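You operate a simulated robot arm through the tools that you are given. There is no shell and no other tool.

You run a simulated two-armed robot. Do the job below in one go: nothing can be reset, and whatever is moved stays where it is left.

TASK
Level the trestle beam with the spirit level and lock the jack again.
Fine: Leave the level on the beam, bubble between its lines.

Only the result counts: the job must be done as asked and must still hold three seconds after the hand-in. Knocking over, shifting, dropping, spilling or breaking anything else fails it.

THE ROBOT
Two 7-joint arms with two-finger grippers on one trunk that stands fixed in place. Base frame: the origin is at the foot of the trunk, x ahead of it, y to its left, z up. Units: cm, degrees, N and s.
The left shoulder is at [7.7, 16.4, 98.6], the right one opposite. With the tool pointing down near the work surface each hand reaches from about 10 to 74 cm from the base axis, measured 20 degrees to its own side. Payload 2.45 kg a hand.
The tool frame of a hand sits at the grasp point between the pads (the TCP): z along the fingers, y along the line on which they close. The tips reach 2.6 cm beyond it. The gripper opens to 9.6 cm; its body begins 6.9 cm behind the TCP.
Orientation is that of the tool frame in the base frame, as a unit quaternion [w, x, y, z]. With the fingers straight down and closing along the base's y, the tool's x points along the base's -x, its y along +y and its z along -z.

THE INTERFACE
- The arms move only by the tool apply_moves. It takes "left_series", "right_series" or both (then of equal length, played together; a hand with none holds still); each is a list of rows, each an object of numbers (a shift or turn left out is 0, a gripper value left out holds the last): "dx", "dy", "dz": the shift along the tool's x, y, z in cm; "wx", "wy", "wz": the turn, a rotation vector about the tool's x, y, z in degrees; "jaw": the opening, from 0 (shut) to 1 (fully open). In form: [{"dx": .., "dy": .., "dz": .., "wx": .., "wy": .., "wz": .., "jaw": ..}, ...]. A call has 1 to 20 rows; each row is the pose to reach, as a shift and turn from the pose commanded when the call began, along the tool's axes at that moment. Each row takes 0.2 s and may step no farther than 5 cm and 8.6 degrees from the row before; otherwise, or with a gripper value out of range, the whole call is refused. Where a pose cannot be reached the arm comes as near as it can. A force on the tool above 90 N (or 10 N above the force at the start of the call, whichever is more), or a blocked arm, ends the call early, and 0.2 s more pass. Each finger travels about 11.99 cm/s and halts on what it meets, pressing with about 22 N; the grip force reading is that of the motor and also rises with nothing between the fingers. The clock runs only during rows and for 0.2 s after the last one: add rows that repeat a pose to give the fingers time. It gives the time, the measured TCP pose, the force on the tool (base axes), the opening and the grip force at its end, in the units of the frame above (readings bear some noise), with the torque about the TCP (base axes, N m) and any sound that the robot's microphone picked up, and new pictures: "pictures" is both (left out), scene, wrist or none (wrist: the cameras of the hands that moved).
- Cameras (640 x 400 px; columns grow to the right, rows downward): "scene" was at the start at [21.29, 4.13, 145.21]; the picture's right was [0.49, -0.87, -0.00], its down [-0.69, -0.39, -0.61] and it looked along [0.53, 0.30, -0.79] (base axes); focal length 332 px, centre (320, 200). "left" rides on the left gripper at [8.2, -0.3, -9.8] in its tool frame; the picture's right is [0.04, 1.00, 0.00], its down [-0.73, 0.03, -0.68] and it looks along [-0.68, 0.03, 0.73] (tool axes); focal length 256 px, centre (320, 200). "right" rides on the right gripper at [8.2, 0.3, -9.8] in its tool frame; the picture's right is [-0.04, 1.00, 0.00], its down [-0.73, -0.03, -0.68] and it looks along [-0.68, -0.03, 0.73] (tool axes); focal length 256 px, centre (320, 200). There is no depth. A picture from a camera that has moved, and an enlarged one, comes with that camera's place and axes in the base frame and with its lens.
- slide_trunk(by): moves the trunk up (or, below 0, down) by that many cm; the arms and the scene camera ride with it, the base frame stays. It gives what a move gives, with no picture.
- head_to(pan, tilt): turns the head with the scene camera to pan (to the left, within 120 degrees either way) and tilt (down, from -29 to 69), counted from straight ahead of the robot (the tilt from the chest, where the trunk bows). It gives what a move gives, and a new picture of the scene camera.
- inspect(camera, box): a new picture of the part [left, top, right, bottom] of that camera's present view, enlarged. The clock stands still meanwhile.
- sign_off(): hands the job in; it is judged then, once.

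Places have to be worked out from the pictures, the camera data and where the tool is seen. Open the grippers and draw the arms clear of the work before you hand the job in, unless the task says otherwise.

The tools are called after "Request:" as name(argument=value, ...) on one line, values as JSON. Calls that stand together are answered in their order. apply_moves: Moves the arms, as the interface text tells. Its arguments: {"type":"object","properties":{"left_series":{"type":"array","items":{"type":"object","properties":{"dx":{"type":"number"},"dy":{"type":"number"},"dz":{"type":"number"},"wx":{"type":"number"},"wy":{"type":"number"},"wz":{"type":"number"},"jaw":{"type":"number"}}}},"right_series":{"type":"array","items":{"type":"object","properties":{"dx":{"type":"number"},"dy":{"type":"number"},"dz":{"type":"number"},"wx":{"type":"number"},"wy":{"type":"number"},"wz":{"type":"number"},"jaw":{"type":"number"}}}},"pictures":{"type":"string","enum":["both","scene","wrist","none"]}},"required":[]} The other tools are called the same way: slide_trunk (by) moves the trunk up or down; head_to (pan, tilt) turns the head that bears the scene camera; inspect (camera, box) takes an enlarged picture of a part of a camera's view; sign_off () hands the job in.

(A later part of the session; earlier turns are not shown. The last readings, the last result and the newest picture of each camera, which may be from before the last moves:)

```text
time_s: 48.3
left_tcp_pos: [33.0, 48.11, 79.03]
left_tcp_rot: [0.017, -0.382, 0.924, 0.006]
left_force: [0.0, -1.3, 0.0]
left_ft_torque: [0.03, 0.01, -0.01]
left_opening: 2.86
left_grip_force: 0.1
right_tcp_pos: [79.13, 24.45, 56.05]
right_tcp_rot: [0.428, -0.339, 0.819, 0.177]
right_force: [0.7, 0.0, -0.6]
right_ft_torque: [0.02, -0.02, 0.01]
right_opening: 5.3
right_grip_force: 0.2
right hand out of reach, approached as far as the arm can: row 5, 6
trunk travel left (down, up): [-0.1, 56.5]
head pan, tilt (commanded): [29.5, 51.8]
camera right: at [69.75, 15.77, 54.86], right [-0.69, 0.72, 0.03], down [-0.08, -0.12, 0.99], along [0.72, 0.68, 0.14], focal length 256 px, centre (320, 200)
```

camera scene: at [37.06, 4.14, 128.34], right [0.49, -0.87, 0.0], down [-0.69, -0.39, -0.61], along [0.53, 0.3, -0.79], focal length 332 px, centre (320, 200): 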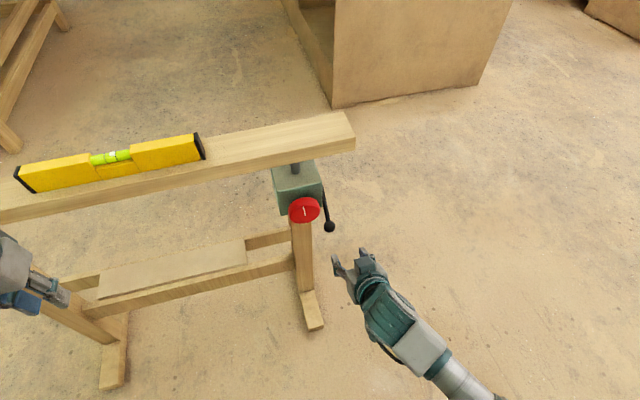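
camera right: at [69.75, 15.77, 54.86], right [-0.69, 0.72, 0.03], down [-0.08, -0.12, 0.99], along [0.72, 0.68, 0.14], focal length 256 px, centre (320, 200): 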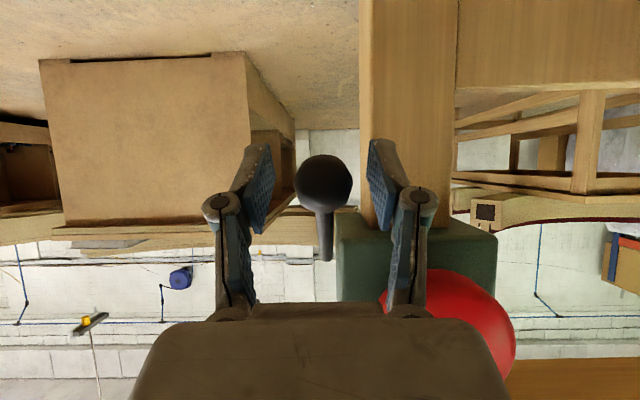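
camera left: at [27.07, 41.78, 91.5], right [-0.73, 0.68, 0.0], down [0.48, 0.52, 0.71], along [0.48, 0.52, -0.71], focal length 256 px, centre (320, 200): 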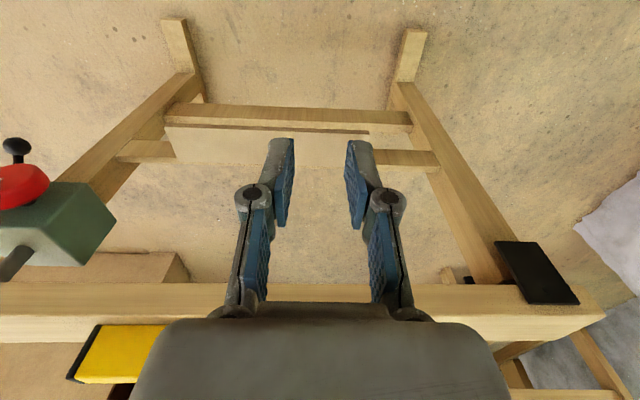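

The ball is centred between the pads, about 0.8 cm past the TCP. I'll close on it now.

Request:
apply_moves(right_series=[{"jaw": 0.45}, {"jaw": 0.4}, {"jaw": 0.35}, {"jaw": 0.3}, {"jaw": 0.25}, {"jaw": 0.2}, {"jaw": 0.2}], pictures="wrist")

```text
time_s: 49.9
left_tcp_pos: [33.06, 48.07, 79.0]
left_tcp_rot: [0.018, -0.382, 0.924, 0.007]
left_force: [0.2, 0.2, -0.5]
left_ft_torque: [0.02, -0.02, 0.04]
left_opening: 2.86
left_grip_force: 0.0
right_tcp_pos: [78.84, 24.61, 55.89]
right_tcp_rot: [0.428, -0.341, 0.818, 0.178]
right_force: [-7.5, 4.2, -0.1]
right_ft_torque: [0.04, -0.04, 0.04]
right_opening: 2.99
right_grip_force: 45.2
trunk travel left (down, up): [-0.1, 56.5]
head pan, tilt (commanded): [29.5, 51.8]
camera right: at [69.65, 15.85, 54.86], right [-0.69, 0.72, 0.03], down [-0.08, -0.12, 0.99], along [0.72, 0.68, 0.14], focal length 256 px, centre (320, 200)
```

right: 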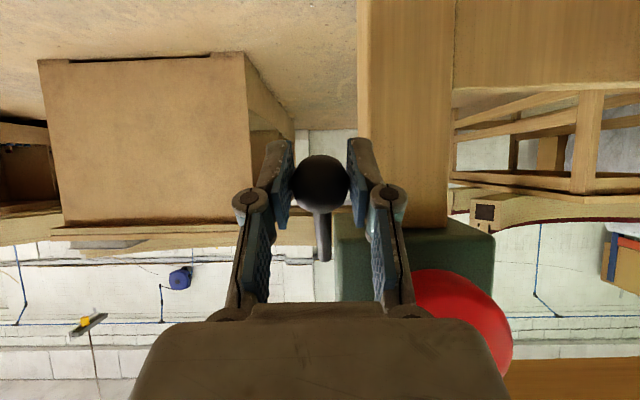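

The ball is held. I'll test the lever by moving it slightly upward along its arc (about 5°) and read the resistance.

Request:
apply_moves(right_series=[{"dx": -0.15, "dy": 0.15, "dz": -0.5}, {"dx": -0.3, "dy": 0.15, "dz": -0.97}, {"dx": -0.3, "dy": 0.15, "dz": -0.97}], pictures="wrist")

```text
time_s: 50.7
left_tcp_pos: [32.98, 48.05, 79.03]
left_tcp_rot: [0.017, -0.382, 0.924, 0.008]
left_force: [-0.3, 0.7, -0.1]
left_ft_torque: [-0.03, -0.01, -0.01]
left_opening: 2.88
left_grip_force: 0.1
right_tcp_pos: [78.4, 24.23, 56.62]
right_tcp_rot: [0.426, -0.34, 0.82, 0.176]
right_force: [1.7, 8.4, -9.3]
right_ft_torque: [-0.71, 0.88, 0.19]
right_opening: 3.0
right_grip_force: 44.8
trunk travel left (down, up): [-0.1, 56.5]
head pan, tilt (commanded): [29.5, 51.8]
camera right: at [69.24, 15.43, 55.59], right [-0.69, 0.72, 0.03], down [-0.07, -0.12, 0.99], along [0.72, 0.68, 0.13], focal length 256 px, centre (320, 200)
```

right: 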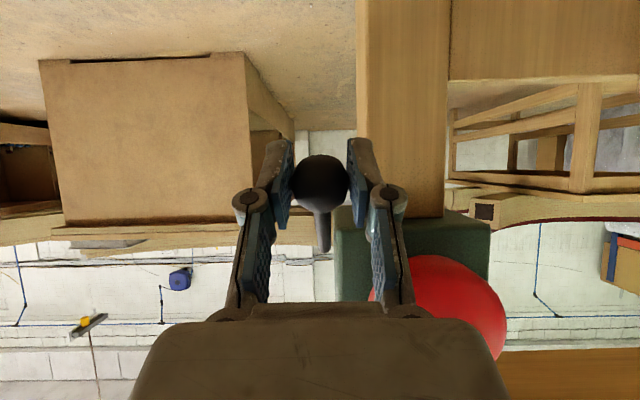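

The ball moved with the hand against about 11 N of friction, so the lever does swing up. I'll continue along the arc.

Request:
apply_moves(right_series=[{"dx": -0.35, "dz": -0.95}, {"dx": -0.8, "dz": -1.85}, {"dx": -1.3, "dz": -2.7}, {"dx": -1.3, "dz": -2.7}], pictures="wrist")

Request:
inspect(camera="scene", box=[240, 140, 400, 260])

```text
time_s: 51.7
left_tcp_pos: [33.12, 48.15, 79.05]
left_tcp_rot: [0.017, -0.381, 0.924, 0.006]
left_force: [0.1, 0.4, 0.3]
left_ft_torque: [-0.04, -0.01, -0.04]
left_opening: 2.85
left_grip_force: 0.2
right_tcp_pos: [77.32, 23.11, 59.4]
right_tcp_rot: [0.428, -0.339, 0.82, 0.176]
right_force: [3.0, 6.6, -8.6]
right_ft_torque: [-0.75, 0.85, 0.02]
right_opening: 3.01
right_grip_force: 44.6
trunk travel left (down, up): [-0.1, 56.5]
head pan, tilt (commanded): [29.5, 51.8]
camera right: at [68.13, 14.35, 58.37], right [-0.69, 0.72, 0.03], down [-0.08, -0.12, 0.99], along [0.72, 0.68, 0.14], focal length 256 px, centre (320, 200)
```

right: 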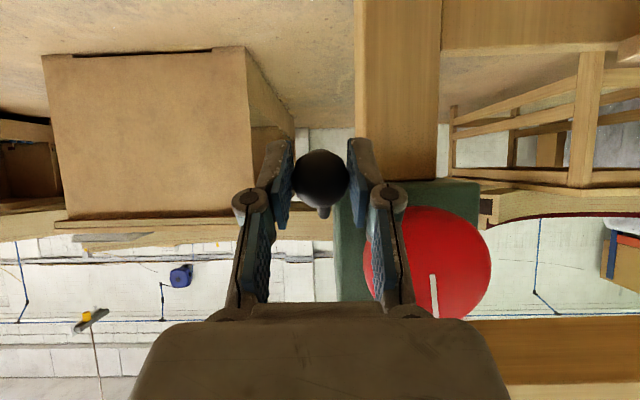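

```text
3.33 times, centred on (320, 200) of scene
camera zoom: at [41.01, 4.47, 124.05], right [0.49, -0.87, 0.0], down [-0.69, -0.39, -0.61], along [0.53, 0.3, -0.79], focal length 1105 px, centre (320, 200)
```

zoom: 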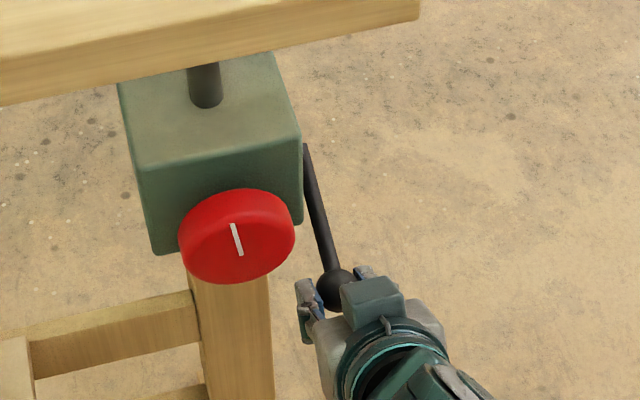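

Request:
apply_moves(right_series=[{"dx": -0.67, "dz": -0.89}, {"dx": -1.45, "dz": -1.77}, {"dx": -2.2, "dz": -2.44}, {"dx": -2.99, "dz": -3.05}, {"dx": -2.99, "dz": -3.05}], pictures="wrist")

Request:
inspect(camera="scene", box=[240, 140, 400, 260])

```text
time_s: 52.9
left_tcp_pos: [33.12, 48.06, 78.99]
left_tcp_rot: [0.018, -0.382, 0.924, 0.006]
left_force: [0.9, 0.3, -1.2]
left_ft_torque: [0.0, -0.01, 0.03]
left_opening: 2.86
left_grip_force: 0.0
right_tcp_pos: [76.74, 22.34, 63.58]
right_tcp_rot: [0.427, -0.339, 0.819, 0.176]
right_force: [2.1, 6.3, -10.5]
right_ft_torque: [-0.86, 0.91, 0.09]
right_opening: 3.04
right_grip_force: 45.2
trunk travel left (down, up): [-0.1, 56.5]
head pan, tilt (commanded): [29.5, 51.8]
camera right: at [67.48, 13.69, 62.56], right [-0.69, 0.72, 0.03], down [-0.08, -0.12, 0.99], along [0.72, 0.68, 0.14], focal length 256 px, centre (320, 200)
```

right: 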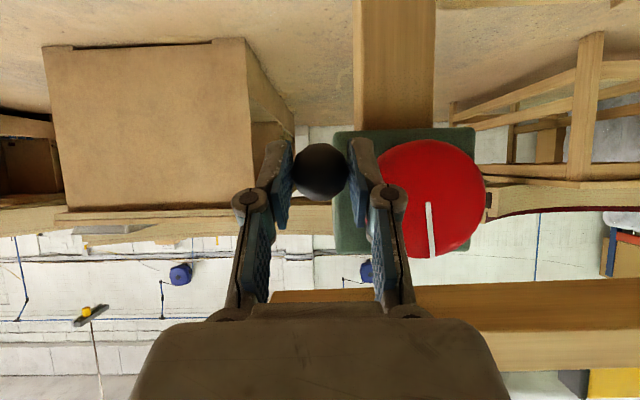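

```text
3.33 times, centred on (320, 200) of scene
camera zoom: at [41.06, 4.44, 124.02], right [0.49, -0.87, 0.0], down [-0.69, -0.39, -0.61], along [0.53, 0.3, -0.79], focal length 1105 px, centre (320, 200)
```

zoom: 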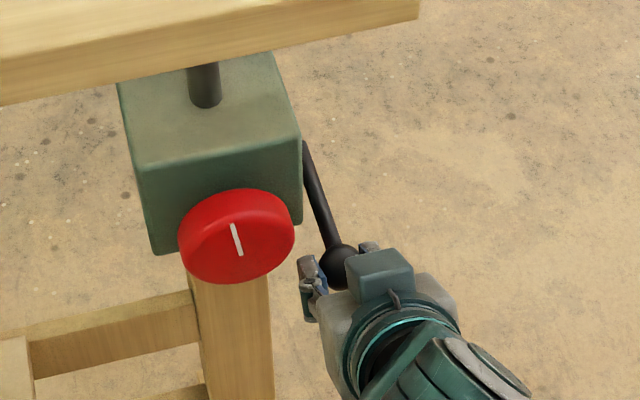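

Request:
apply_moves(right_series=[{"dx": -0.84, "dz": -0.54}, {"dx": -1.72, "dz": -0.99}, {"dx": -2.64, "dz": -1.37}, {"dx": -3.59, "dz": -1.66}, {"dx": -3.59, "dz": -1.66}], pictures="wrist")

Request:
inspect(camera="scene", box=[240, 140, 400, 260])

```text
time_s: 54.0
left_tcp_pos: [32.9, 48.53, 79.11]
left_tcp_rot: [0.018, -0.382, 0.924, 0.004]
left_force: [-0.3, 0.3, 0.1]
left_ft_torque: [-0.02, -0.07, 0.01]
left_opening: 2.86
left_grip_force: 0.0
right_tcp_pos: [76.88, 22.56, 64.79]
right_tcp_rot: [0.407, -0.342, 0.832, 0.162]
right_force: [35.4, 8.4, -57.7]
right_ft_torque: [0.2, -0.5, -0.67]
right_opening: 3.06
right_grip_force: 44.4
trunk travel left (down, up): [-0.1, 56.5]
head pan, tilt (commanded): [29.5, 51.8]
stopped in row 5 (right hand): the force on the tool passed its limit at 93 N (the readings are from after the stop); the commanded pose is now the measured one
camera right: at [67.47, 13.89, 64.45], right [-0.68, 0.73, 0.02], down [-0.05, -0.07, 1.0], along [0.73, 0.68, 0.08], focal length 256 px, centre (320, 200)
```

right: 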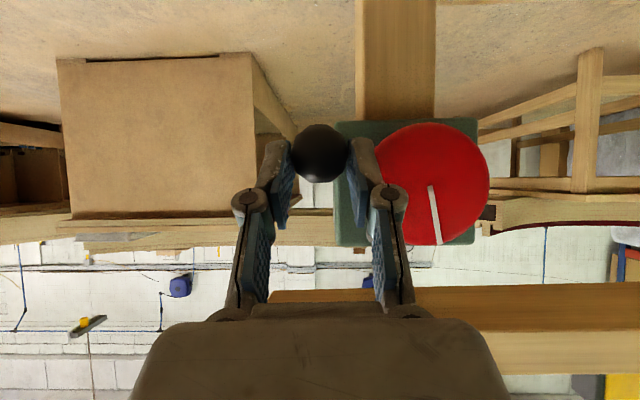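

```text
3.33 times, centred on (320, 200) of scene
camera zoom: at [42.32, 5.27, 123.58], right [0.49, -0.87, 0.0], down [-0.7, -0.39, -0.6], along [0.52, 0.29, -0.8], focal length 1105 px, centre (320, 200)
```

zoom: 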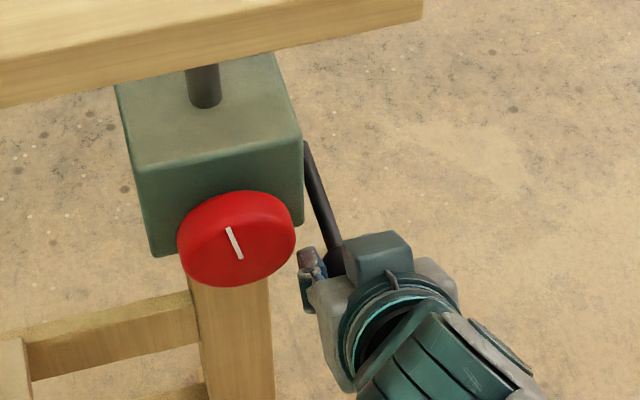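

The lever reached a stop near horizontal and the force built up to about 93 N. I'll relieve it right away by easing the hand down.

Request:
apply_moves(right_series=[{"dx": 0.3, "dz": 0.2}, {"dx": 0.6, "dz": 0.4}, {"dx": 0.6, "dz": 0.4}], pictures="wrist")

```text
time_s: 54.8
left_tcp_pos: [32.26, 47.61, 79.96]
left_tcp_rot: [0.025, -0.38, 0.924, 0.006]
left_force: [0.2, -0.4, -0.4]
left_ft_torque: [-0.01, 0.06, -0.01]
left_opening: 2.88
left_grip_force: 0.1
right_tcp_pos: [76.1, 22.38, 66.24]
right_tcp_rot: [0.419, -0.342, 0.823, 0.172]
right_force: [0.2, 0.1, -0.1]
right_ft_torque: [0.03, 0.02, 0.06]
right_opening: 1.93
right_grip_force: 0.2
trunk travel left (down, up): [-0.1, 56.5]
head pan, tilt (commanded): [29.5, 51.8]
camera right: at [66.69, 13.74, 65.34], right [-0.69, 0.72, 0.03], down [-0.06, -0.1, 0.99], along [0.72, 0.68, 0.12], focal length 256 px, centre (320, 200)
```

right: 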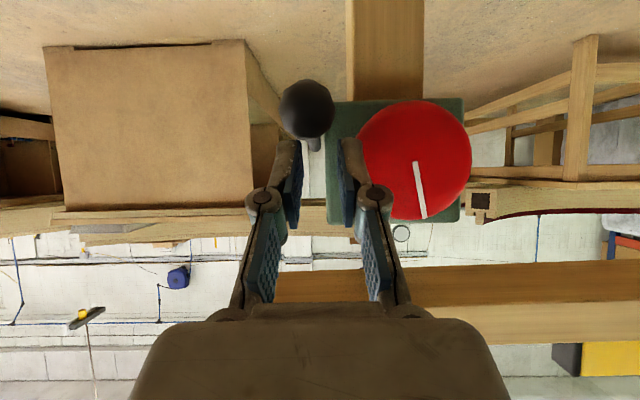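

The ball slipped out of the fingers as the hand sprang up. No force remains, and the lever seems to stay near horizontal. I'll check the lever, the beam and the bubble.

Request:
inspect(camera="scene", box=[240, 140, 400, 260])

Request:
inspect(camera="scene", box=[0, 100, 240, 250])

Request:
inspect(camera="right", box=[240, 60, 500, 240])

```text
3.33 times, centred on (320, 200) of scene
camera zoom: at [40.49, 3.54, 124.32], right [0.49, -0.87, 0.0], down [-0.69, -0.39, -0.61], along [0.53, 0.3, -0.79], focal length 1105 px, centre (320, 200)
```

zoom: 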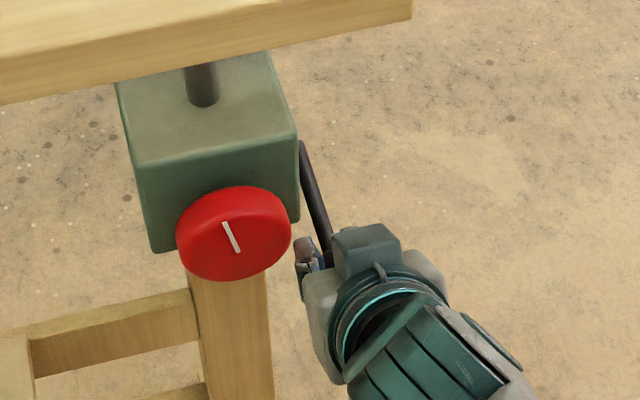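

```text
2.67 times, centred on (120, 175) of scene
camera zoom: at [40.49, 3.54, 124.32], right [0.49, -0.87, 0.0], down [-0.69, -0.39, -0.61], along [0.53, 0.3, -0.79], focal length 884 px, centre (853, 267)
```

zoom: 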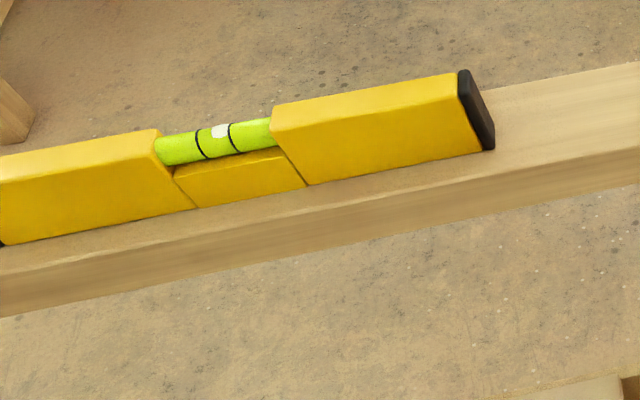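

```text
2.22 times, centred on (370, 150) of right
camera zoom: at [66.69, 13.74, 65.34], right [-0.69, 0.72, 0.03], down [-0.06, -0.1, 0.99], along [0.72, 0.68, 0.12], focal length 569 px, centre (209, 311)
```

zoom: 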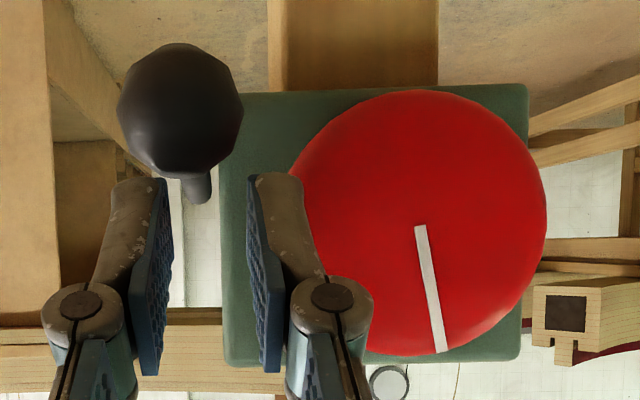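

The knob mark tilted a few degrees because a finger brushed it, which suggests the knob is now free (unlocked). The bubble is still at the right line. I'll back the right hand off from the lever and level its fingers to horizontal for gripping the knob.

Request:
apply_moves(right_series=[{"dz": -2}, {"dz": -4.5}, {"dz": -7}, {"dz": -9}, {"dz": -9}], pictures="wrist")

Request:
inspect(camera="scene", box=[240, 140, 400, 260])

```text
time_s: 56.0
left_tcp_pos: [32.41, 47.77, 79.58]
left_tcp_rot: [0.022, -0.381, 0.924, 0.005]
left_force: [-1.2, 0.7, -0.5]
left_ft_torque: [0.0, 0.01, -0.01]
left_opening: 2.87
left_grip_force: 0.0
right_tcp_pos: [71.11, 17.22, 71.07]
right_tcp_rot: [0.417, -0.342, 0.825, 0.169]
right_force: [-0.2, 0.5, 0.8]
right_ft_torque: [-0.02, 0.01, 0.0]
right_opening: 1.93
right_grip_force: 0.0
trunk travel left (down, up): [-0.1, 56.5]
head pan, tilt (commanded): [29.5, 51.8]
camera right: at [61.72, 8.5, 70.3], right [-0.69, 0.72, 0.03], down [-0.06, -0.09, 0.99], along [0.72, 0.68, 0.11], focal length 256 px, centre (320, 200)
```

right: 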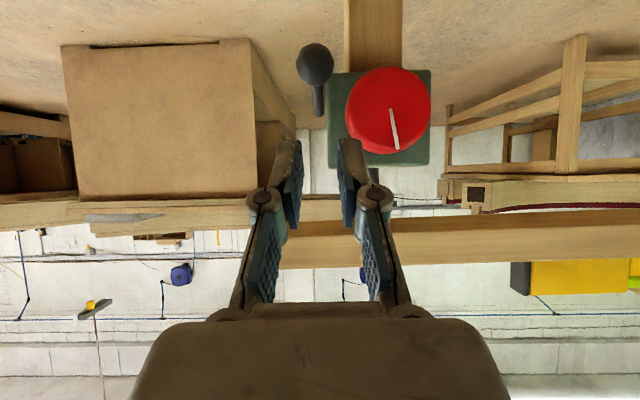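

```text
3.33 times, centred on (320, 200) of scene
camera zoom: at [40.78, 4.34, 124.13], right [0.49, -0.87, 0.0], down [-0.69, -0.39, -0.61], along [0.53, 0.3, -0.79], focal length 1105 px, centre (320, 200)
```

zoom: 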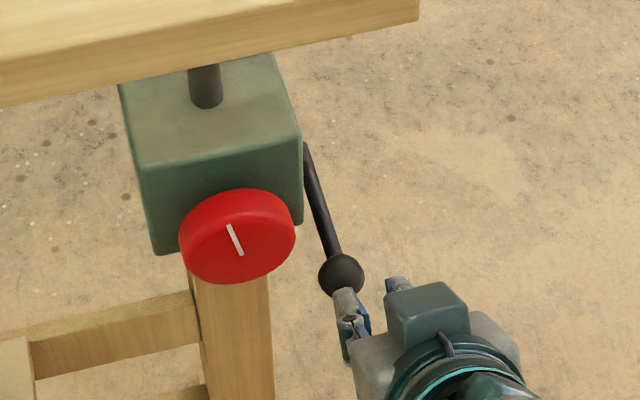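

Request:
inspect(camera="scene", box=[55, 138, 105, 168])

```text
12.80 times, centred on (80, 153) of scene
camera zoom: at [40.78, 4.34, 124.13], right [0.49, -0.87, 0.0], down [-0.69, -0.39, -0.61], along [0.53, 0.3, -0.79], focal length 4244 px, centre (3392, 802)
```

zoom: 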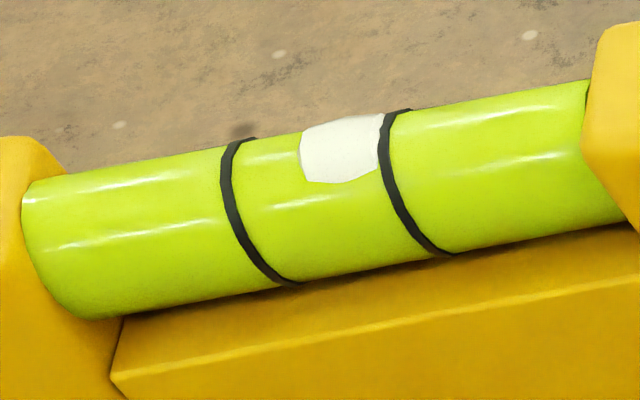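

The bubble offset is unchanged (right edge on the right line). Now I'll level the right hand to horizontal, centred on the knob axis but about 13 cm in front of it.

Request:
apply_moves(right_series=[{"dx": 1, "dy": 1, "dz": 0.2, "wy": -6, "jaw": 0.6}, {"dx": 2, "dy": 2, "dz": 0.5, "wy": -12}, {"dx": 3.1, "dy": 3, "dz": 0.7, "wy": -18.2, "jaw": 0.9}, {"dx": 4.1, "dy": 4.1, "dz": 1, "wy": -24.3}, {"dx": 5.1, "dy": 5.1, "dz": 1.2, "wy": -30.4, "jaw": 0.98}, {"dx": 6.16, "dy": 6.14, "dz": 1.48, "wy": -36.5}, {"dx": 6.16, "dy": 6.14, "dz": 1.48, "wy": -36.5}], pictures="both")

```text
time_s: 57.5
left_tcp_pos: [32.25, 47.62, 79.63]
left_tcp_rot: [0.022, -0.382, 0.924, 0.007]
left_force: [-0.9, -0.3, -1.1]
left_ft_torque: [-0.02, -0.02, -0.01]
left_opening: 2.9
left_grip_force: 0.1
right_tcp_pos: [68.0, 17.12, 65.49]
right_tcp_rot: [0.646, -0.281, 0.65, 0.284]
right_force: [-0.4, -0.7, -0.3]
right_ft_torque: [-0.01, -0.01, 0.01]
right_opening: 9.4
right_grip_force: 0.1
right hand out of reach, approached as far as the arm can: row 4, 5, 6, 7
trunk travel left (down, up): [-0.1, 56.5]
head pan, tilt (commanded): [29.5, 51.8]
camera scene: at [40.69, 4.06, 124.17], right [0.49, -0.87, 0.0], down [-0.69, -0.39, -0.61], along [0.53, 0.3, -0.79], focal length 332 px, centre (320, 200)
camera right: at [60.92, 10.26, 57.44], right [-0.73, 0.68, 0.05], down [-0.44, -0.52, 0.74], along [0.52, 0.52, 0.68], focal length 256 px, centre (320, 200)
```

scene: 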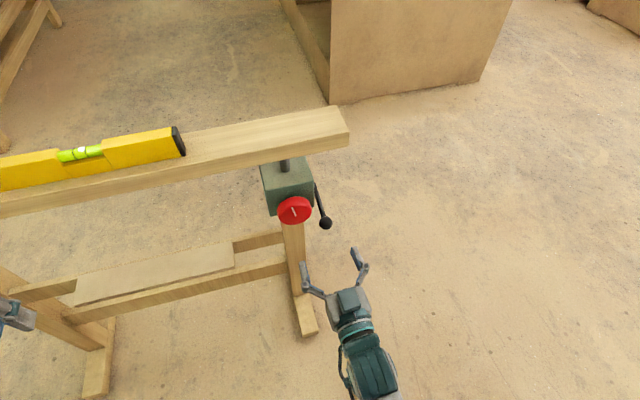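
right: 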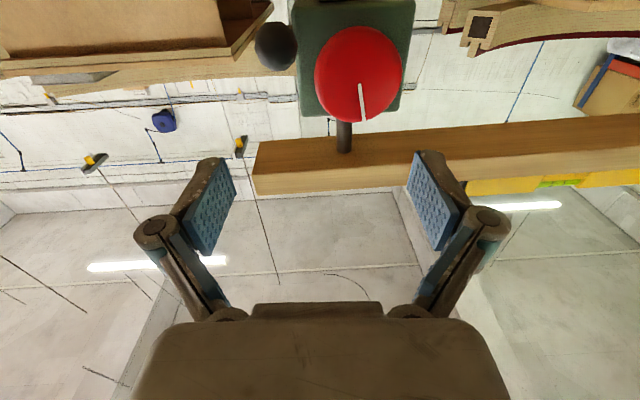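

The hand is horizontal, with the wrist near a limit this close in. The lever ball blocks a left/right grip on the knob, so I'll roll the hand 90° (fingers above and below) while moving slightly forward, to see if that is reachable.

Request:
apply_moves(right_series=[{"dy": 0.3, "dz": 0.5, "wz": 8}, {"dy": 0.6, "dz": 1, "wz": 16}, {"dy": 0.9, "dz": 1.5, "wz": 24}, {"dy": 1.2, "dz": 2, "wz": 32}, {"dy": 1.5, "dz": 2.5, "wz": 40}, {"dy": 1.8, "dz": 3, "wz": 48}, {"dy": 2.1, "dz": 3, "wz": 56}, {"dy": 2.4, "dz": 3, "wz": 64}, {"dy": 2.7, "dz": 3, "wz": 72}, {"dy": 2.86, "dz": 3, "wz": 80}, {"dy": 2.86, "dz": 3, "wz": 88}, {"dy": 2.86, "dz": 3, "wz": 90}, {"dy": 2.86, "dz": 3, "wz": 90}], pictures="both")

```text
time_s: 60.4
left_tcp_pos: [32.26, 47.85, 79.57]
left_tcp_rot: [0.022, -0.382, 0.924, 0.006]
left_force: [0.1, -0.5, 0.4]
left_ft_torque: [0.02, -0.01, 0.02]
left_opening: 2.89
left_grip_force: 0.0
right_tcp_pos: [68.18, 21.42, 65.72]
right_tcp_rot: [0.273, 0.27, 0.654, 0.652]
right_force: [0.2, 0.0, 0.6]
right_ft_torque: [-0.02, -0.03, -0.01]
right_opening: 9.38
right_grip_force: 0.1
trunk travel left (down, up): [-0.1, 56.5]
head pan, tilt (commanded): [29.5, 51.8]
camera scene: at [40.68, 4.2, 124.17], right [0.49, -0.87, 0.0], down [-0.69, -0.39, -0.61], along [0.53, 0.3, -0.79], focal length 332 px, centre (320, 200)
camera right: at [55.4, 20.35, 65.91], right [0.02, -0.03, 1.0], down [0.04, -1.0, -0.03], along [1.0, 0.04, -0.02], focal length 256 px, centre (320, 200)
```

scene: 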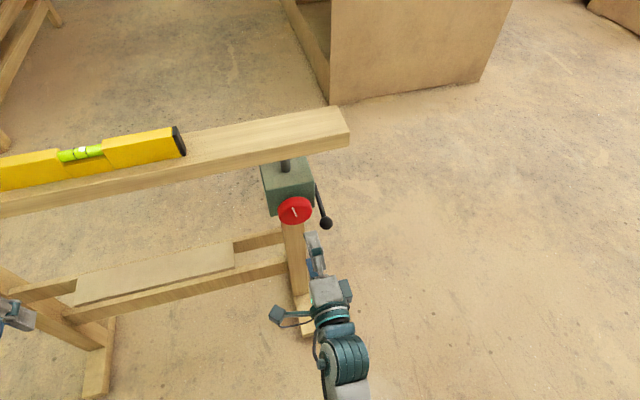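
right: 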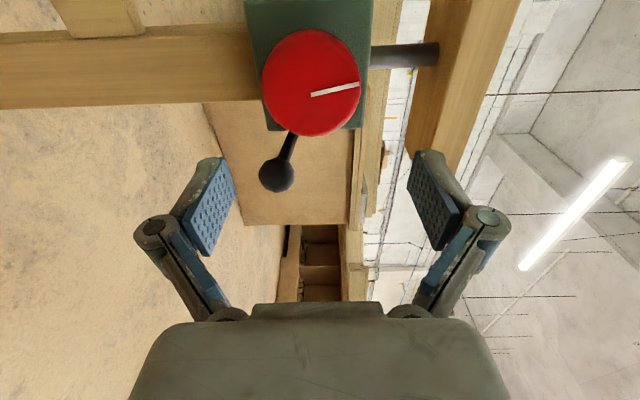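

That roll works: fingers above and below, pointing straight along the knob axis. The knob face is centred at about (74.8, 29.2, 65.0), so I'll align (0.86 cm left, 0.7 cm down) and advance toward it with the jaw open.

Request:
apply_moves(right_series=[{"dx": 0.4, "dy": -0.35, "dz": 1.5, "jaw": 1.0}, {"dx": 0.86, "dy": -0.7, "dz": 3}, {"dx": 0.86, "dy": -0.7, "dz": 5}, {"dx": 0.86, "dy": -0.7, "dz": 6.5}, {"dx": 0.86, "dy": -0.7, "dz": 6.5}], pictures="wrist")

Request:
inspect(camera="scene", box=[220, 130, 380, 250])

```text
time_s: 61.5
left_tcp_pos: [32.36, 47.78, 79.46]
left_tcp_rot: [0.022, -0.382, 0.924, 0.006]
left_force: [0.0, 0.5, -0.2]
left_ft_torque: [0.0, -0.03, 0.01]
left_opening: 2.91
left_grip_force: 0.1
right_tcp_pos: [72.19, 26.74, 64.89]
right_tcp_rot: [0.274, 0.269, 0.653, 0.653]
right_force: [0.6, -0.2, 0.2]
right_ft_torque: [-0.02, 0.0, -0.01]
right_opening: 9.59
right_grip_force: 0.1
trunk travel left (down, up): [-0.1, 56.5]
head pan, tilt (commanded): [29.5, 51.8]
camera right: at [59.4, 25.56, 65.12], right [0.02, -0.03, 1.0], down [0.04, -1.0, -0.03], along [1.0, 0.04, -0.02], focal length 256 px, centre (320, 200)
```

right: 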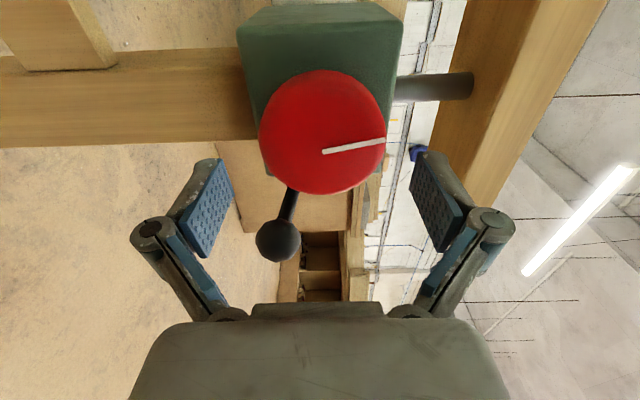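

```text
3.33 times, centred on (300, 190) of scene
camera zoom: at [40.71, 4.24, 124.16], right [0.49, -0.87, 0.0], down [-0.69, -0.39, -0.61], along [0.53, 0.3, -0.79], focal length 1105 px, centre (387, 233)
```

zoom: 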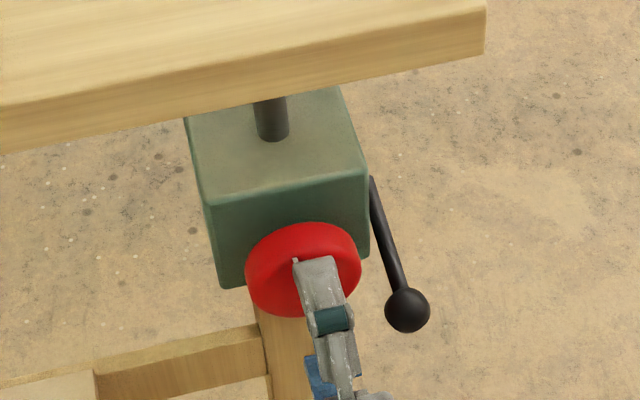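

The knob is centred on the tool axis. I'll advance the last 4 cm so the pads surround the rim, keeping the tips clear of the jack body.

Request:
apply_moves(right_series=[{"dy": 0.1, "dz": 1.3}, {"dy": 0.15, "dz": 2.6}, {"dy": 0.15, "dz": 4}, {"dy": 0.15, "dz": 4}], pictures="wrist")

Request:
inspect(camera="scene", box=[220, 130, 380, 250])

```text
time_s: 62.5
left_tcp_pos: [32.33, 47.88, 79.54]
left_tcp_rot: [0.022, -0.382, 0.924, 0.006]
left_force: [-0.1, -0.3, -0.9]
left_ft_torque: [-0.01, -0.03, 0.04]
left_opening: 2.86
left_grip_force: 0.1
right_tcp_pos: [75.25, 28.94, 64.92]
right_tcp_rot: [0.271, 0.267, 0.654, 0.654]
right_force: [-0.3, 0.5, 0.4]
right_ft_torque: [0.0, 0.0, 0.03]
right_opening: 9.6
right_grip_force: 0.1
right hand out of reach, approached as far as the arm can: row 3, 4
trunk travel left (down, up): [-0.1, 56.5]
head pan, tilt (commanded): [29.5, 51.8]
camera right: at [62.47, 27.75, 65.18], right [0.02, -0.02, 1.0], down [0.04, -1.0, -0.03], along [1.0, 0.04, -0.02], focal length 256 px, centre (320, 200)
```

right: 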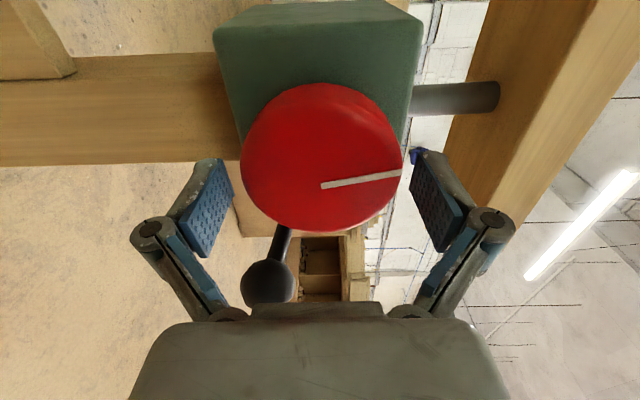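

```text
3.33 times, centred on (300, 190) of scene
camera zoom: at [40.73, 4.25, 124.15], right [0.49, -0.87, 0.0], down [-0.69, -0.39, -0.61], along [0.53, 0.3, -0.79], focal length 1105 px, centre (387, 233)
```

zoom: 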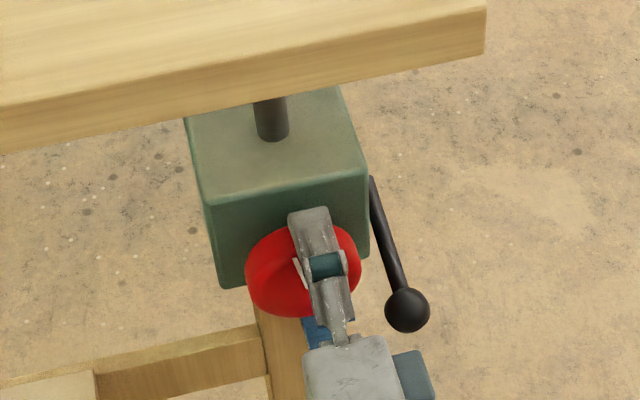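

The arm is just at its limit but the pads surround the rim, with the knob centre about 0.3 cm to the left and slightly above my axis. I'll nudge into line and pull back a hair.

Request:
apply_moves(right_series=[{"dx": 0.2, "dy": 0.1, "dz": -0.3}, {"dx": 0.35, "dy": 0.15, "dz": -0.4}, {"dx": 0.35, "dy": 0.15, "dz": -0.4}], pictures="wrist")

```text
time_s: 63.4
left_tcp_pos: [32.34, 47.87, 79.6]
left_tcp_rot: [0.022, -0.381, 0.924, 0.006]
left_force: [-0.4, 0.3, -0.8]
left_ft_torque: [0.0, -0.02, -0.04]
left_opening: 2.88
left_grip_force: 0.1
right_tcp_pos: [74.78, 28.68, 65.23]
right_tcp_rot: [0.271, 0.267, 0.654, 0.654]
right_force: [-0.5, 0.5, 0.4]
right_ft_torque: [-0.01, -0.04, 0.02]
right_opening: 9.61
right_grip_force: 0.0
trunk travel left (down, up): [-0.1, 56.5]
head pan, tilt (commanded): [29.5, 51.8]
camera right: at [61.92, 27.57, 65.36], right [0.02, -0.03, 1.0], down [0.04, -1.0, -0.03], along [1.0, 0.04, -0.02], focal length 256 px, centre (320, 200)
```

right: 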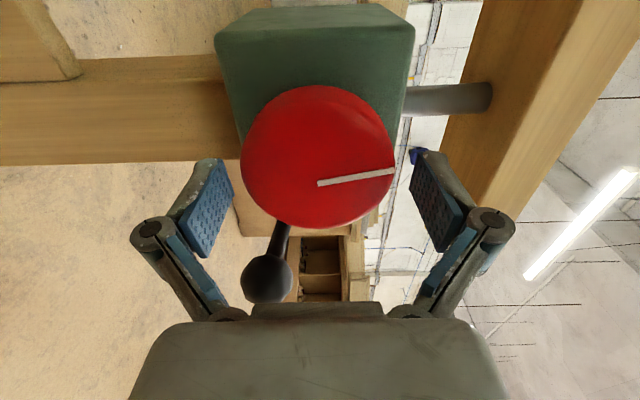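

Aligned within about 1–2 mm. Now I'll close on the knob rim.

Request:
apply_moves(right_series=[{"jaw": 0.9}, {"jaw": 0.85}, {"jaw": 0.8}, {"jaw": 0.75}, {"jaw": 0.65}, {"jaw": 0.6}], pictures="wrist")

Request:
inspect(camera="scene", box=[55, 138, 105, 168])

```text
time_s: 64.8
left_tcp_pos: [32.35, 47.82, 79.52]
left_tcp_rot: [0.022, -0.382, 0.924, 0.006]
left_force: [-0.2, -0.2, -0.3]
left_ft_torque: [0.03, 0.0, -0.01]
left_opening: 2.86
left_grip_force: 0.0
right_tcp_pos: [74.73, 28.74, 65.03]
right_tcp_rot: [0.271, 0.268, 0.655, 0.653]
right_force: [-4.8, -2.3, -4.3]
right_ft_torque: [-0.04, 0.01, -0.03]
right_opening: 7.42
right_grip_force: 45.0
trunk travel left (down, up): [-0.1, 56.5]
head pan, tilt (commanded): [29.5, 51.8]
camera right: at [61.92, 27.56, 65.28], right [0.02, -0.02, 1.0], down [0.04, -1.0, -0.03], along [1.0, 0.04, -0.02], focal length 256 px, centre (320, 200)
```

right: 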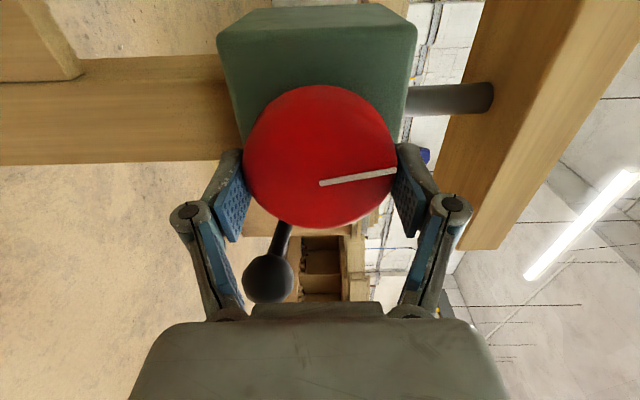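

```text
12.80 times, centred on (80, 153) of scene
camera zoom: at [40.76, 4.23, 124.13], right [0.49, -0.87, 0.0], down [-0.69, -0.39, -0.61], along [0.53, 0.3, -0.79], focal length 4244 px, centre (3392, 802)
```

zoom: 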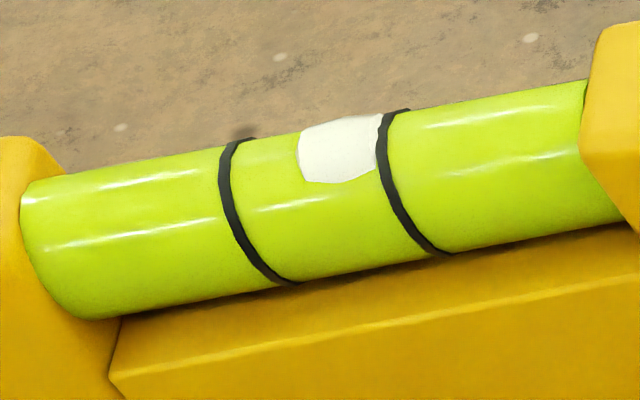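

Gripped (7.4 cm, steady). I'll make a small test turn of 16° clockwise and see how the bubble reacts.

Request:
apply_moves(right_series=[{"wz": 5}, {"wz": 10}, {"wz": 16}, {"wz": 16}], pictures="wrist")

Request:
inspect(camera="scene", box=[55, 138, 105, 168])

```text
time_s: 65.8
left_tcp_pos: [32.31, 47.81, 79.46]
left_tcp_rot: [0.022, -0.382, 0.924, 0.006]
left_force: [0.8, 0.0, -0.7]
left_ft_torque: [0.03, 0.01, 0.0]
left_opening: 2.9
left_grip_force: 0.0
right_tcp_pos: [74.76, 28.82, 64.93]
right_tcp_rot: [0.177, 0.357, 0.611, 0.684]
right_force: [-12.1, -4.4, -12.6]
right_ft_torque: [0.29, -0.29, 0.11]
right_opening: 7.44
right_grip_force: 44.9
trunk travel left (down, up): [-0.1, 56.5]
head pan, tilt (commanded): [29.5, 51.8]
camera right: at [62.21, 27.3, 67.44], right [0.22, -0.22, 0.95], down [0.02, -0.97, -0.23], along [0.97, 0.07, -0.21], focal length 256 px, centre (320, 200)
```

right: 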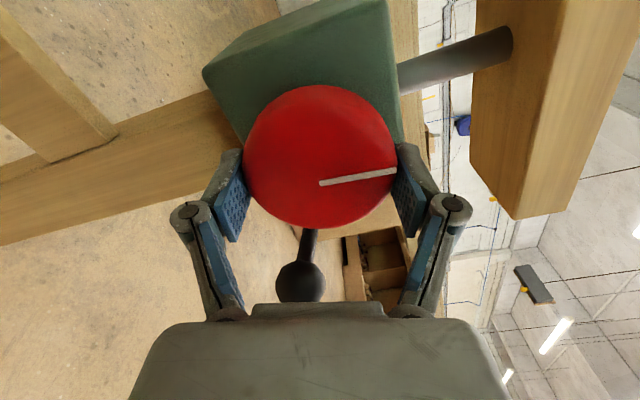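

```text
12.80 times, centred on (80, 153) of scene
camera zoom: at [40.86, 4.25, 124.08], right [0.49, -0.87, 0.0], down [-0.69, -0.39, -0.61], along [0.53, 0.3, -0.79], focal length 4244 px, centre (3392, 802)
```

zoom: 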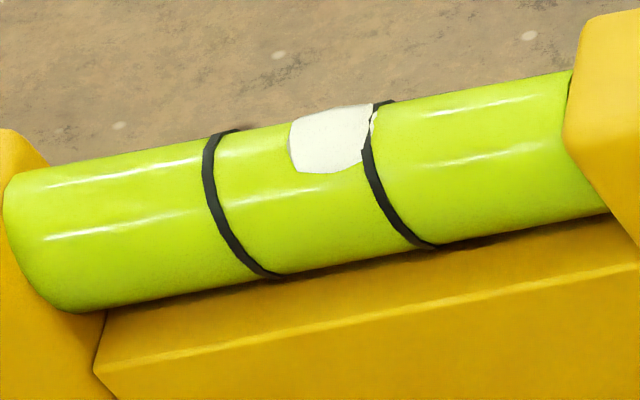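

Clockwise raises the jack end: the bubble moved right about 7 px for 16°. So I need roughly 100° counter-clockwise from here. I'll turn 48° CCW in this grip, staying clear of the lever ball, then regrip.

Request:
apply_moves(right_series=[{"wz": -6}, {"wz": -12}, {"wz": -18}, {"wz": -24}, {"wz": -30}, {"wz": -36}, {"wz": -42}, {"wz": -46}, {"wz": -46}], pictures="wrist")

Request:
inspect(camera="scene", box=[55, 138, 105, 168])

```text
time_s: 67.8
left_tcp_pos: [32.28, 47.86, 79.61]
left_tcp_rot: [0.022, -0.382, 0.924, 0.007]
left_force: [0.7, 0.2, 0.1]
left_ft_torque: [0.01, -0.03, -0.03]
left_opening: 2.87
left_grip_force: 0.0
right_tcp_pos: [74.67, 28.88, 65.17]
right_tcp_rot: [0.433, 0.088, 0.701, 0.56]
right_force: [-1.4, 0.6, -2.2]
right_ft_torque: [-0.5, 0.41, 0.54]
right_opening: 7.45
right_grip_force: 44.5
trunk travel left (down, up): [-0.1, 56.5]
head pan, tilt (commanded): [29.5, 51.8]
camera right: at [62.6, 26.95, 61.32], right [-0.34, 0.33, 0.88], down [-0.02, -0.94, 0.34], along [0.94, 0.1, 0.32], focal length 256 px, centre (320, 200)
```

right: 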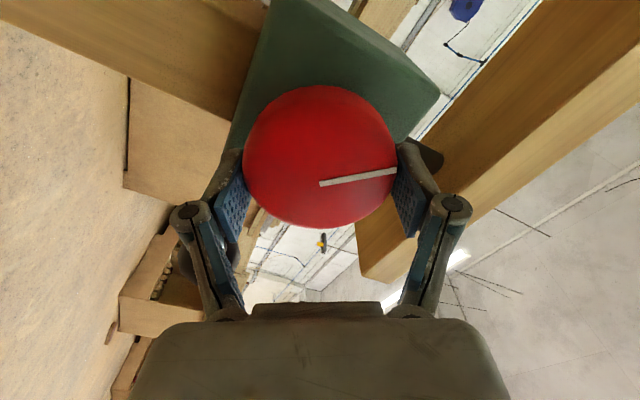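

```text
12.80 times, centred on (80, 153) of scene
camera zoom: at [40.76, 4.26, 124.15], right [0.49, -0.87, 0.0], down [-0.69, -0.39, -0.61], along [0.53, 0.3, -0.79], focal length 4244 px, centre (3392, 802)
```

zoom: 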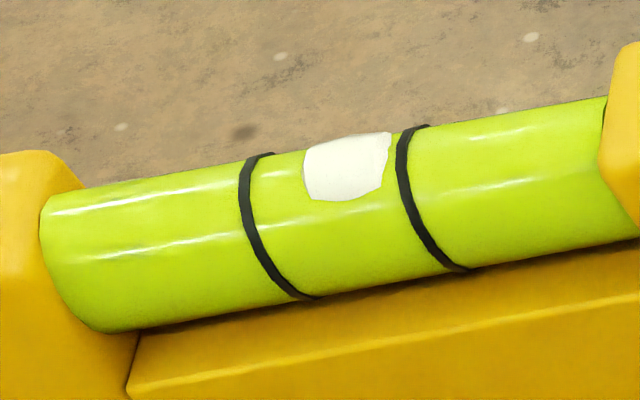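

The bubble came back left (offset about 26 px of the 79 px half-gap), which is about 0.42 px per degree, so roughly 63° more CCW is needed. I'll open, rotate the empty hand clockwise about 65°, then regrip.

Request:
apply_moves(right_series=[{"jaw": 0.85}, {"jaw": 0.95}, {"jaw": 0.95}], pictures="wrist")

Request:
inspect(camera="scene", box=[55, 138, 105, 168])

```text
time_s: 68.5
left_tcp_pos: [32.34, 47.72, 79.52]
left_tcp_rot: [0.022, -0.382, 0.924, 0.006]
left_force: [1.0, -0.3, -0.2]
left_ft_torque: [0.0, 0.0, -0.01]
left_opening: 2.9
left_grip_force: 0.0
right_tcp_pos: [74.62, 28.87, 65.17]
right_tcp_rot: [0.431, 0.089, 0.701, 0.561]
right_force: [-0.1, -0.2, 0.4]
right_ft_torque: [0.02, -0.01, 0.02]
right_opening: 9.09
right_grip_force: 0.0
trunk travel left (down, up): [-0.1, 56.5]
head pan, tilt (commanded): [29.5, 51.8]
camera right: at [62.59, 26.91, 61.28], right [-0.33, 0.33, 0.88], down [-0.02, -0.94, 0.34], along [0.94, 0.1, 0.32], focal length 256 px, centre (320, 200)
```

right: 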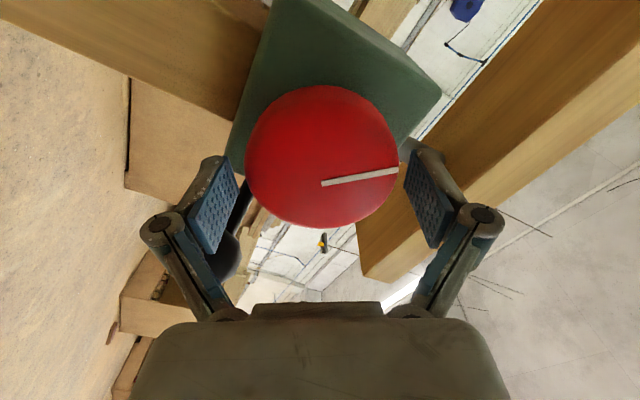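

```text
12.80 times, centred on (80, 153) of scene
camera zoom: at [40.73, 4.25, 124.15], right [0.49, -0.87, 0.0], down [-0.69, -0.39, -0.61], along [0.53, 0.3, -0.79], focal length 4244 px, centre (3392, 802)
```

zoom: 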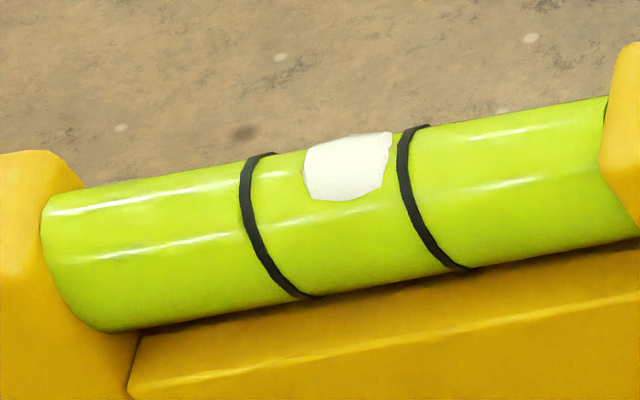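

The knob and bubble hold after release. I'll rotate the open hand clockwise 66° around the knob.

Request:
apply_moves(right_series=[{"wz": 7}, {"wz": 14}, {"wz": 21}, {"wz": 28}, {"wz": 35}, {"wz": 42}, {"wz": 49}, {"wz": 56}, {"wz": 62}, {"wz": 66}, {"wz": 66}], pictures="wrist")

Request:
inspect(camera="scene", box=[220, 130, 380, 250])

```text
time_s: 71.0
left_tcp_pos: [32.34, 47.76, 79.63]
left_tcp_rot: [0.022, -0.382, 0.924, 0.006]
left_force: [-0.6, 0.0, -0.3]
left_ft_torque: [0.04, 0.02, 0.03]
left_opening: 2.87
left_grip_force: 0.1
right_tcp_pos: [74.72, 28.85, 65.06]
right_tcp_rot: [0.056, 0.457, 0.539, 0.706]
right_force: [0.3, 0.0, -0.4]
right_ft_torque: [0.0, -0.01, 0.0]
right_opening: 9.11
right_grip_force: 0.0
trunk travel left (down, up): [-0.1, 56.5]
head pan, tilt (commanded): [29.5, 51.8]
camera right: at [63.14, 26.34, 70.07], right [0.44, -0.43, 0.79], down [-0.07, -0.89, -0.45], along [0.9, 0.15, -0.42], focal length 256 px, centre (320, 200)
```

right: 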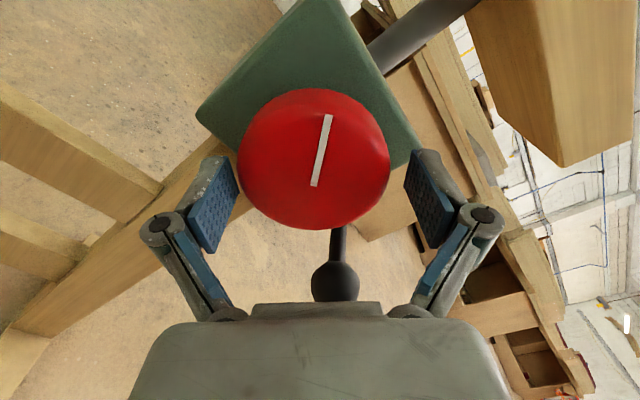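

```text
3.33 times, centred on (300, 190) of scene
camera zoom: at [40.73, 4.24, 124.15], right [0.49, -0.87, 0.0], down [-0.69, -0.39, -0.61], along [0.53, 0.3, -0.79], focal length 1105 px, centre (387, 233)
```

zoom: 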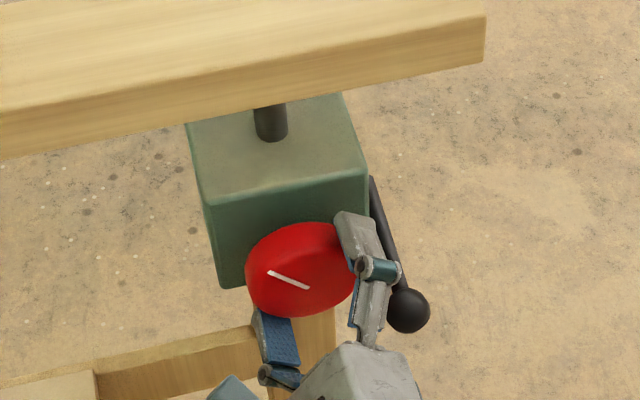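

The hand is rolled about +36° with the knob still centred. I'll regrip now.

Request:
apply_moves(right_series=[{"jaw": 0.88}, {"jaw": 0.83}, {"jaw": 0.78}, {"jaw": 0.7}, {"jaw": 0.6}, {"jaw": 0.6}], pictures="none")

Request:
inspect(camera="scene", box=[55, 138, 105, 168])

```text
time_s: 72.3
left_tcp_pos: [32.32, 47.83, 79.49]
left_tcp_rot: [0.021, -0.382, 0.924, 0.006]
left_force: [0.3, 0.5, -0.1]
left_ft_torque: [0.01, -0.01, -0.02]
left_opening: 2.89
left_grip_force: 0.1
right_tcp_pos: [74.54, 28.87, 64.75]
right_tcp_rot: [0.056, 0.456, 0.541, 0.704]
right_force: [-19.7, -0.4, -14.2]
right_ft_torque: [-0.22, 0.1, 0.31]
right_opening: 7.47
right_grip_force: 45.4
trunk travel left (down, up): [-0.1, 56.5]
head pan, tilt (commanded): [29.5, 51.8]
```

```text
12.80 times, centred on (80, 153) of scene
camera zoom: at [40.8, 4.37, 124.08], right [0.49, -0.87, 0.0], down [-0.69, -0.39, -0.61], along [0.53, 0.3, -0.79], focal length 4244 px, centre (3392, 802)
```

zoom: 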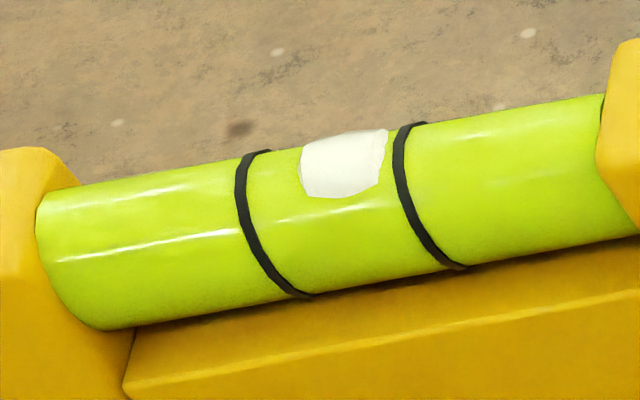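

Regripped, with about 20 N of sideways load from a 0.3 cm offset. I'll correct that while turning 56° counter-clockwise.

Request:
apply_moves(right_series=[{"dy": -0.25, "wz": 0}, {"dy": -0.25, "wz": -7}, {"dy": -0.25, "wz": -14}, {"dy": -0.25, "wz": -21}, {"dy": -0.25, "wz": -28}, {"dy": -0.25, "wz": -35}, {"dy": -0.25, "wz": -42}, {"dy": -0.25, "wz": -49}, {"dy": -0.25, "wz": -56}, {"dy": -0.25, "wz": -56}], pictures="wrist")

Request:
inspect(camera="scene", box=[55, 138, 105, 168])

```text
time_s: 74.5
left_tcp_pos: [32.3, 47.81, 79.62]
left_tcp_rot: [0.022, -0.382, 0.924, 0.006]
left_force: [-0.6, -0.7, 0.3]
left_ft_torque: [0.03, 0.04, -0.03]
left_opening: 2.88
left_grip_force: 0.0
right_tcp_pos: [74.67, 28.96, 65.01]
right_tcp_rot: [0.382, 0.148, 0.69, 0.597]
right_force: [3.4, -2.5, 7.2]
right_ft_torque: [-0.42, 0.34, -0.18]
right_opening: 7.45
right_grip_force: 45.1
trunk travel left (down, up): [-0.1, 56.5]
head pan, tilt (commanded): [29.5, 51.8]
camera right: at [62.18, 27.34, 62.51], right [-0.23, 0.22, 0.95], down [0.02, -0.97, 0.23], along [0.97, 0.07, 0.22], focal length 256 px, centre (320, 200)
```

right: 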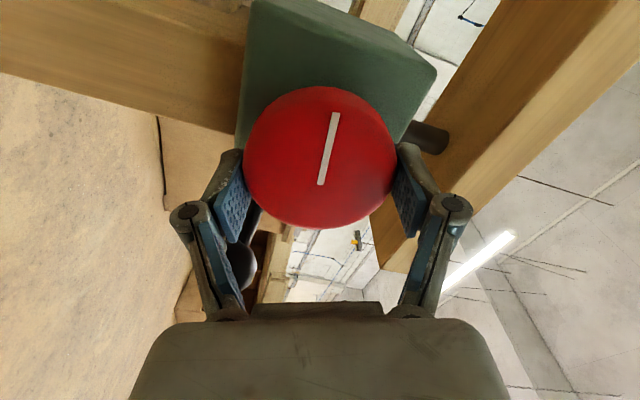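

```text
12.80 times, centred on (80, 153) of scene
camera zoom: at [40.63, 4.13, 124.22], right [0.49, -0.87, 0.0], down [-0.69, -0.39, -0.61], along [0.53, 0.3, -0.79], focal length 4244 px, centre (3392, 802)
```

zoom: 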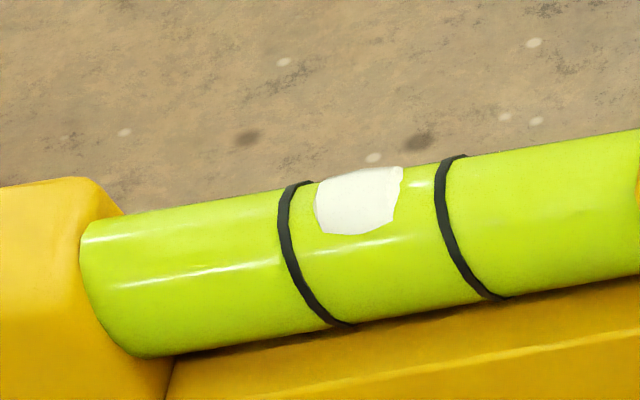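

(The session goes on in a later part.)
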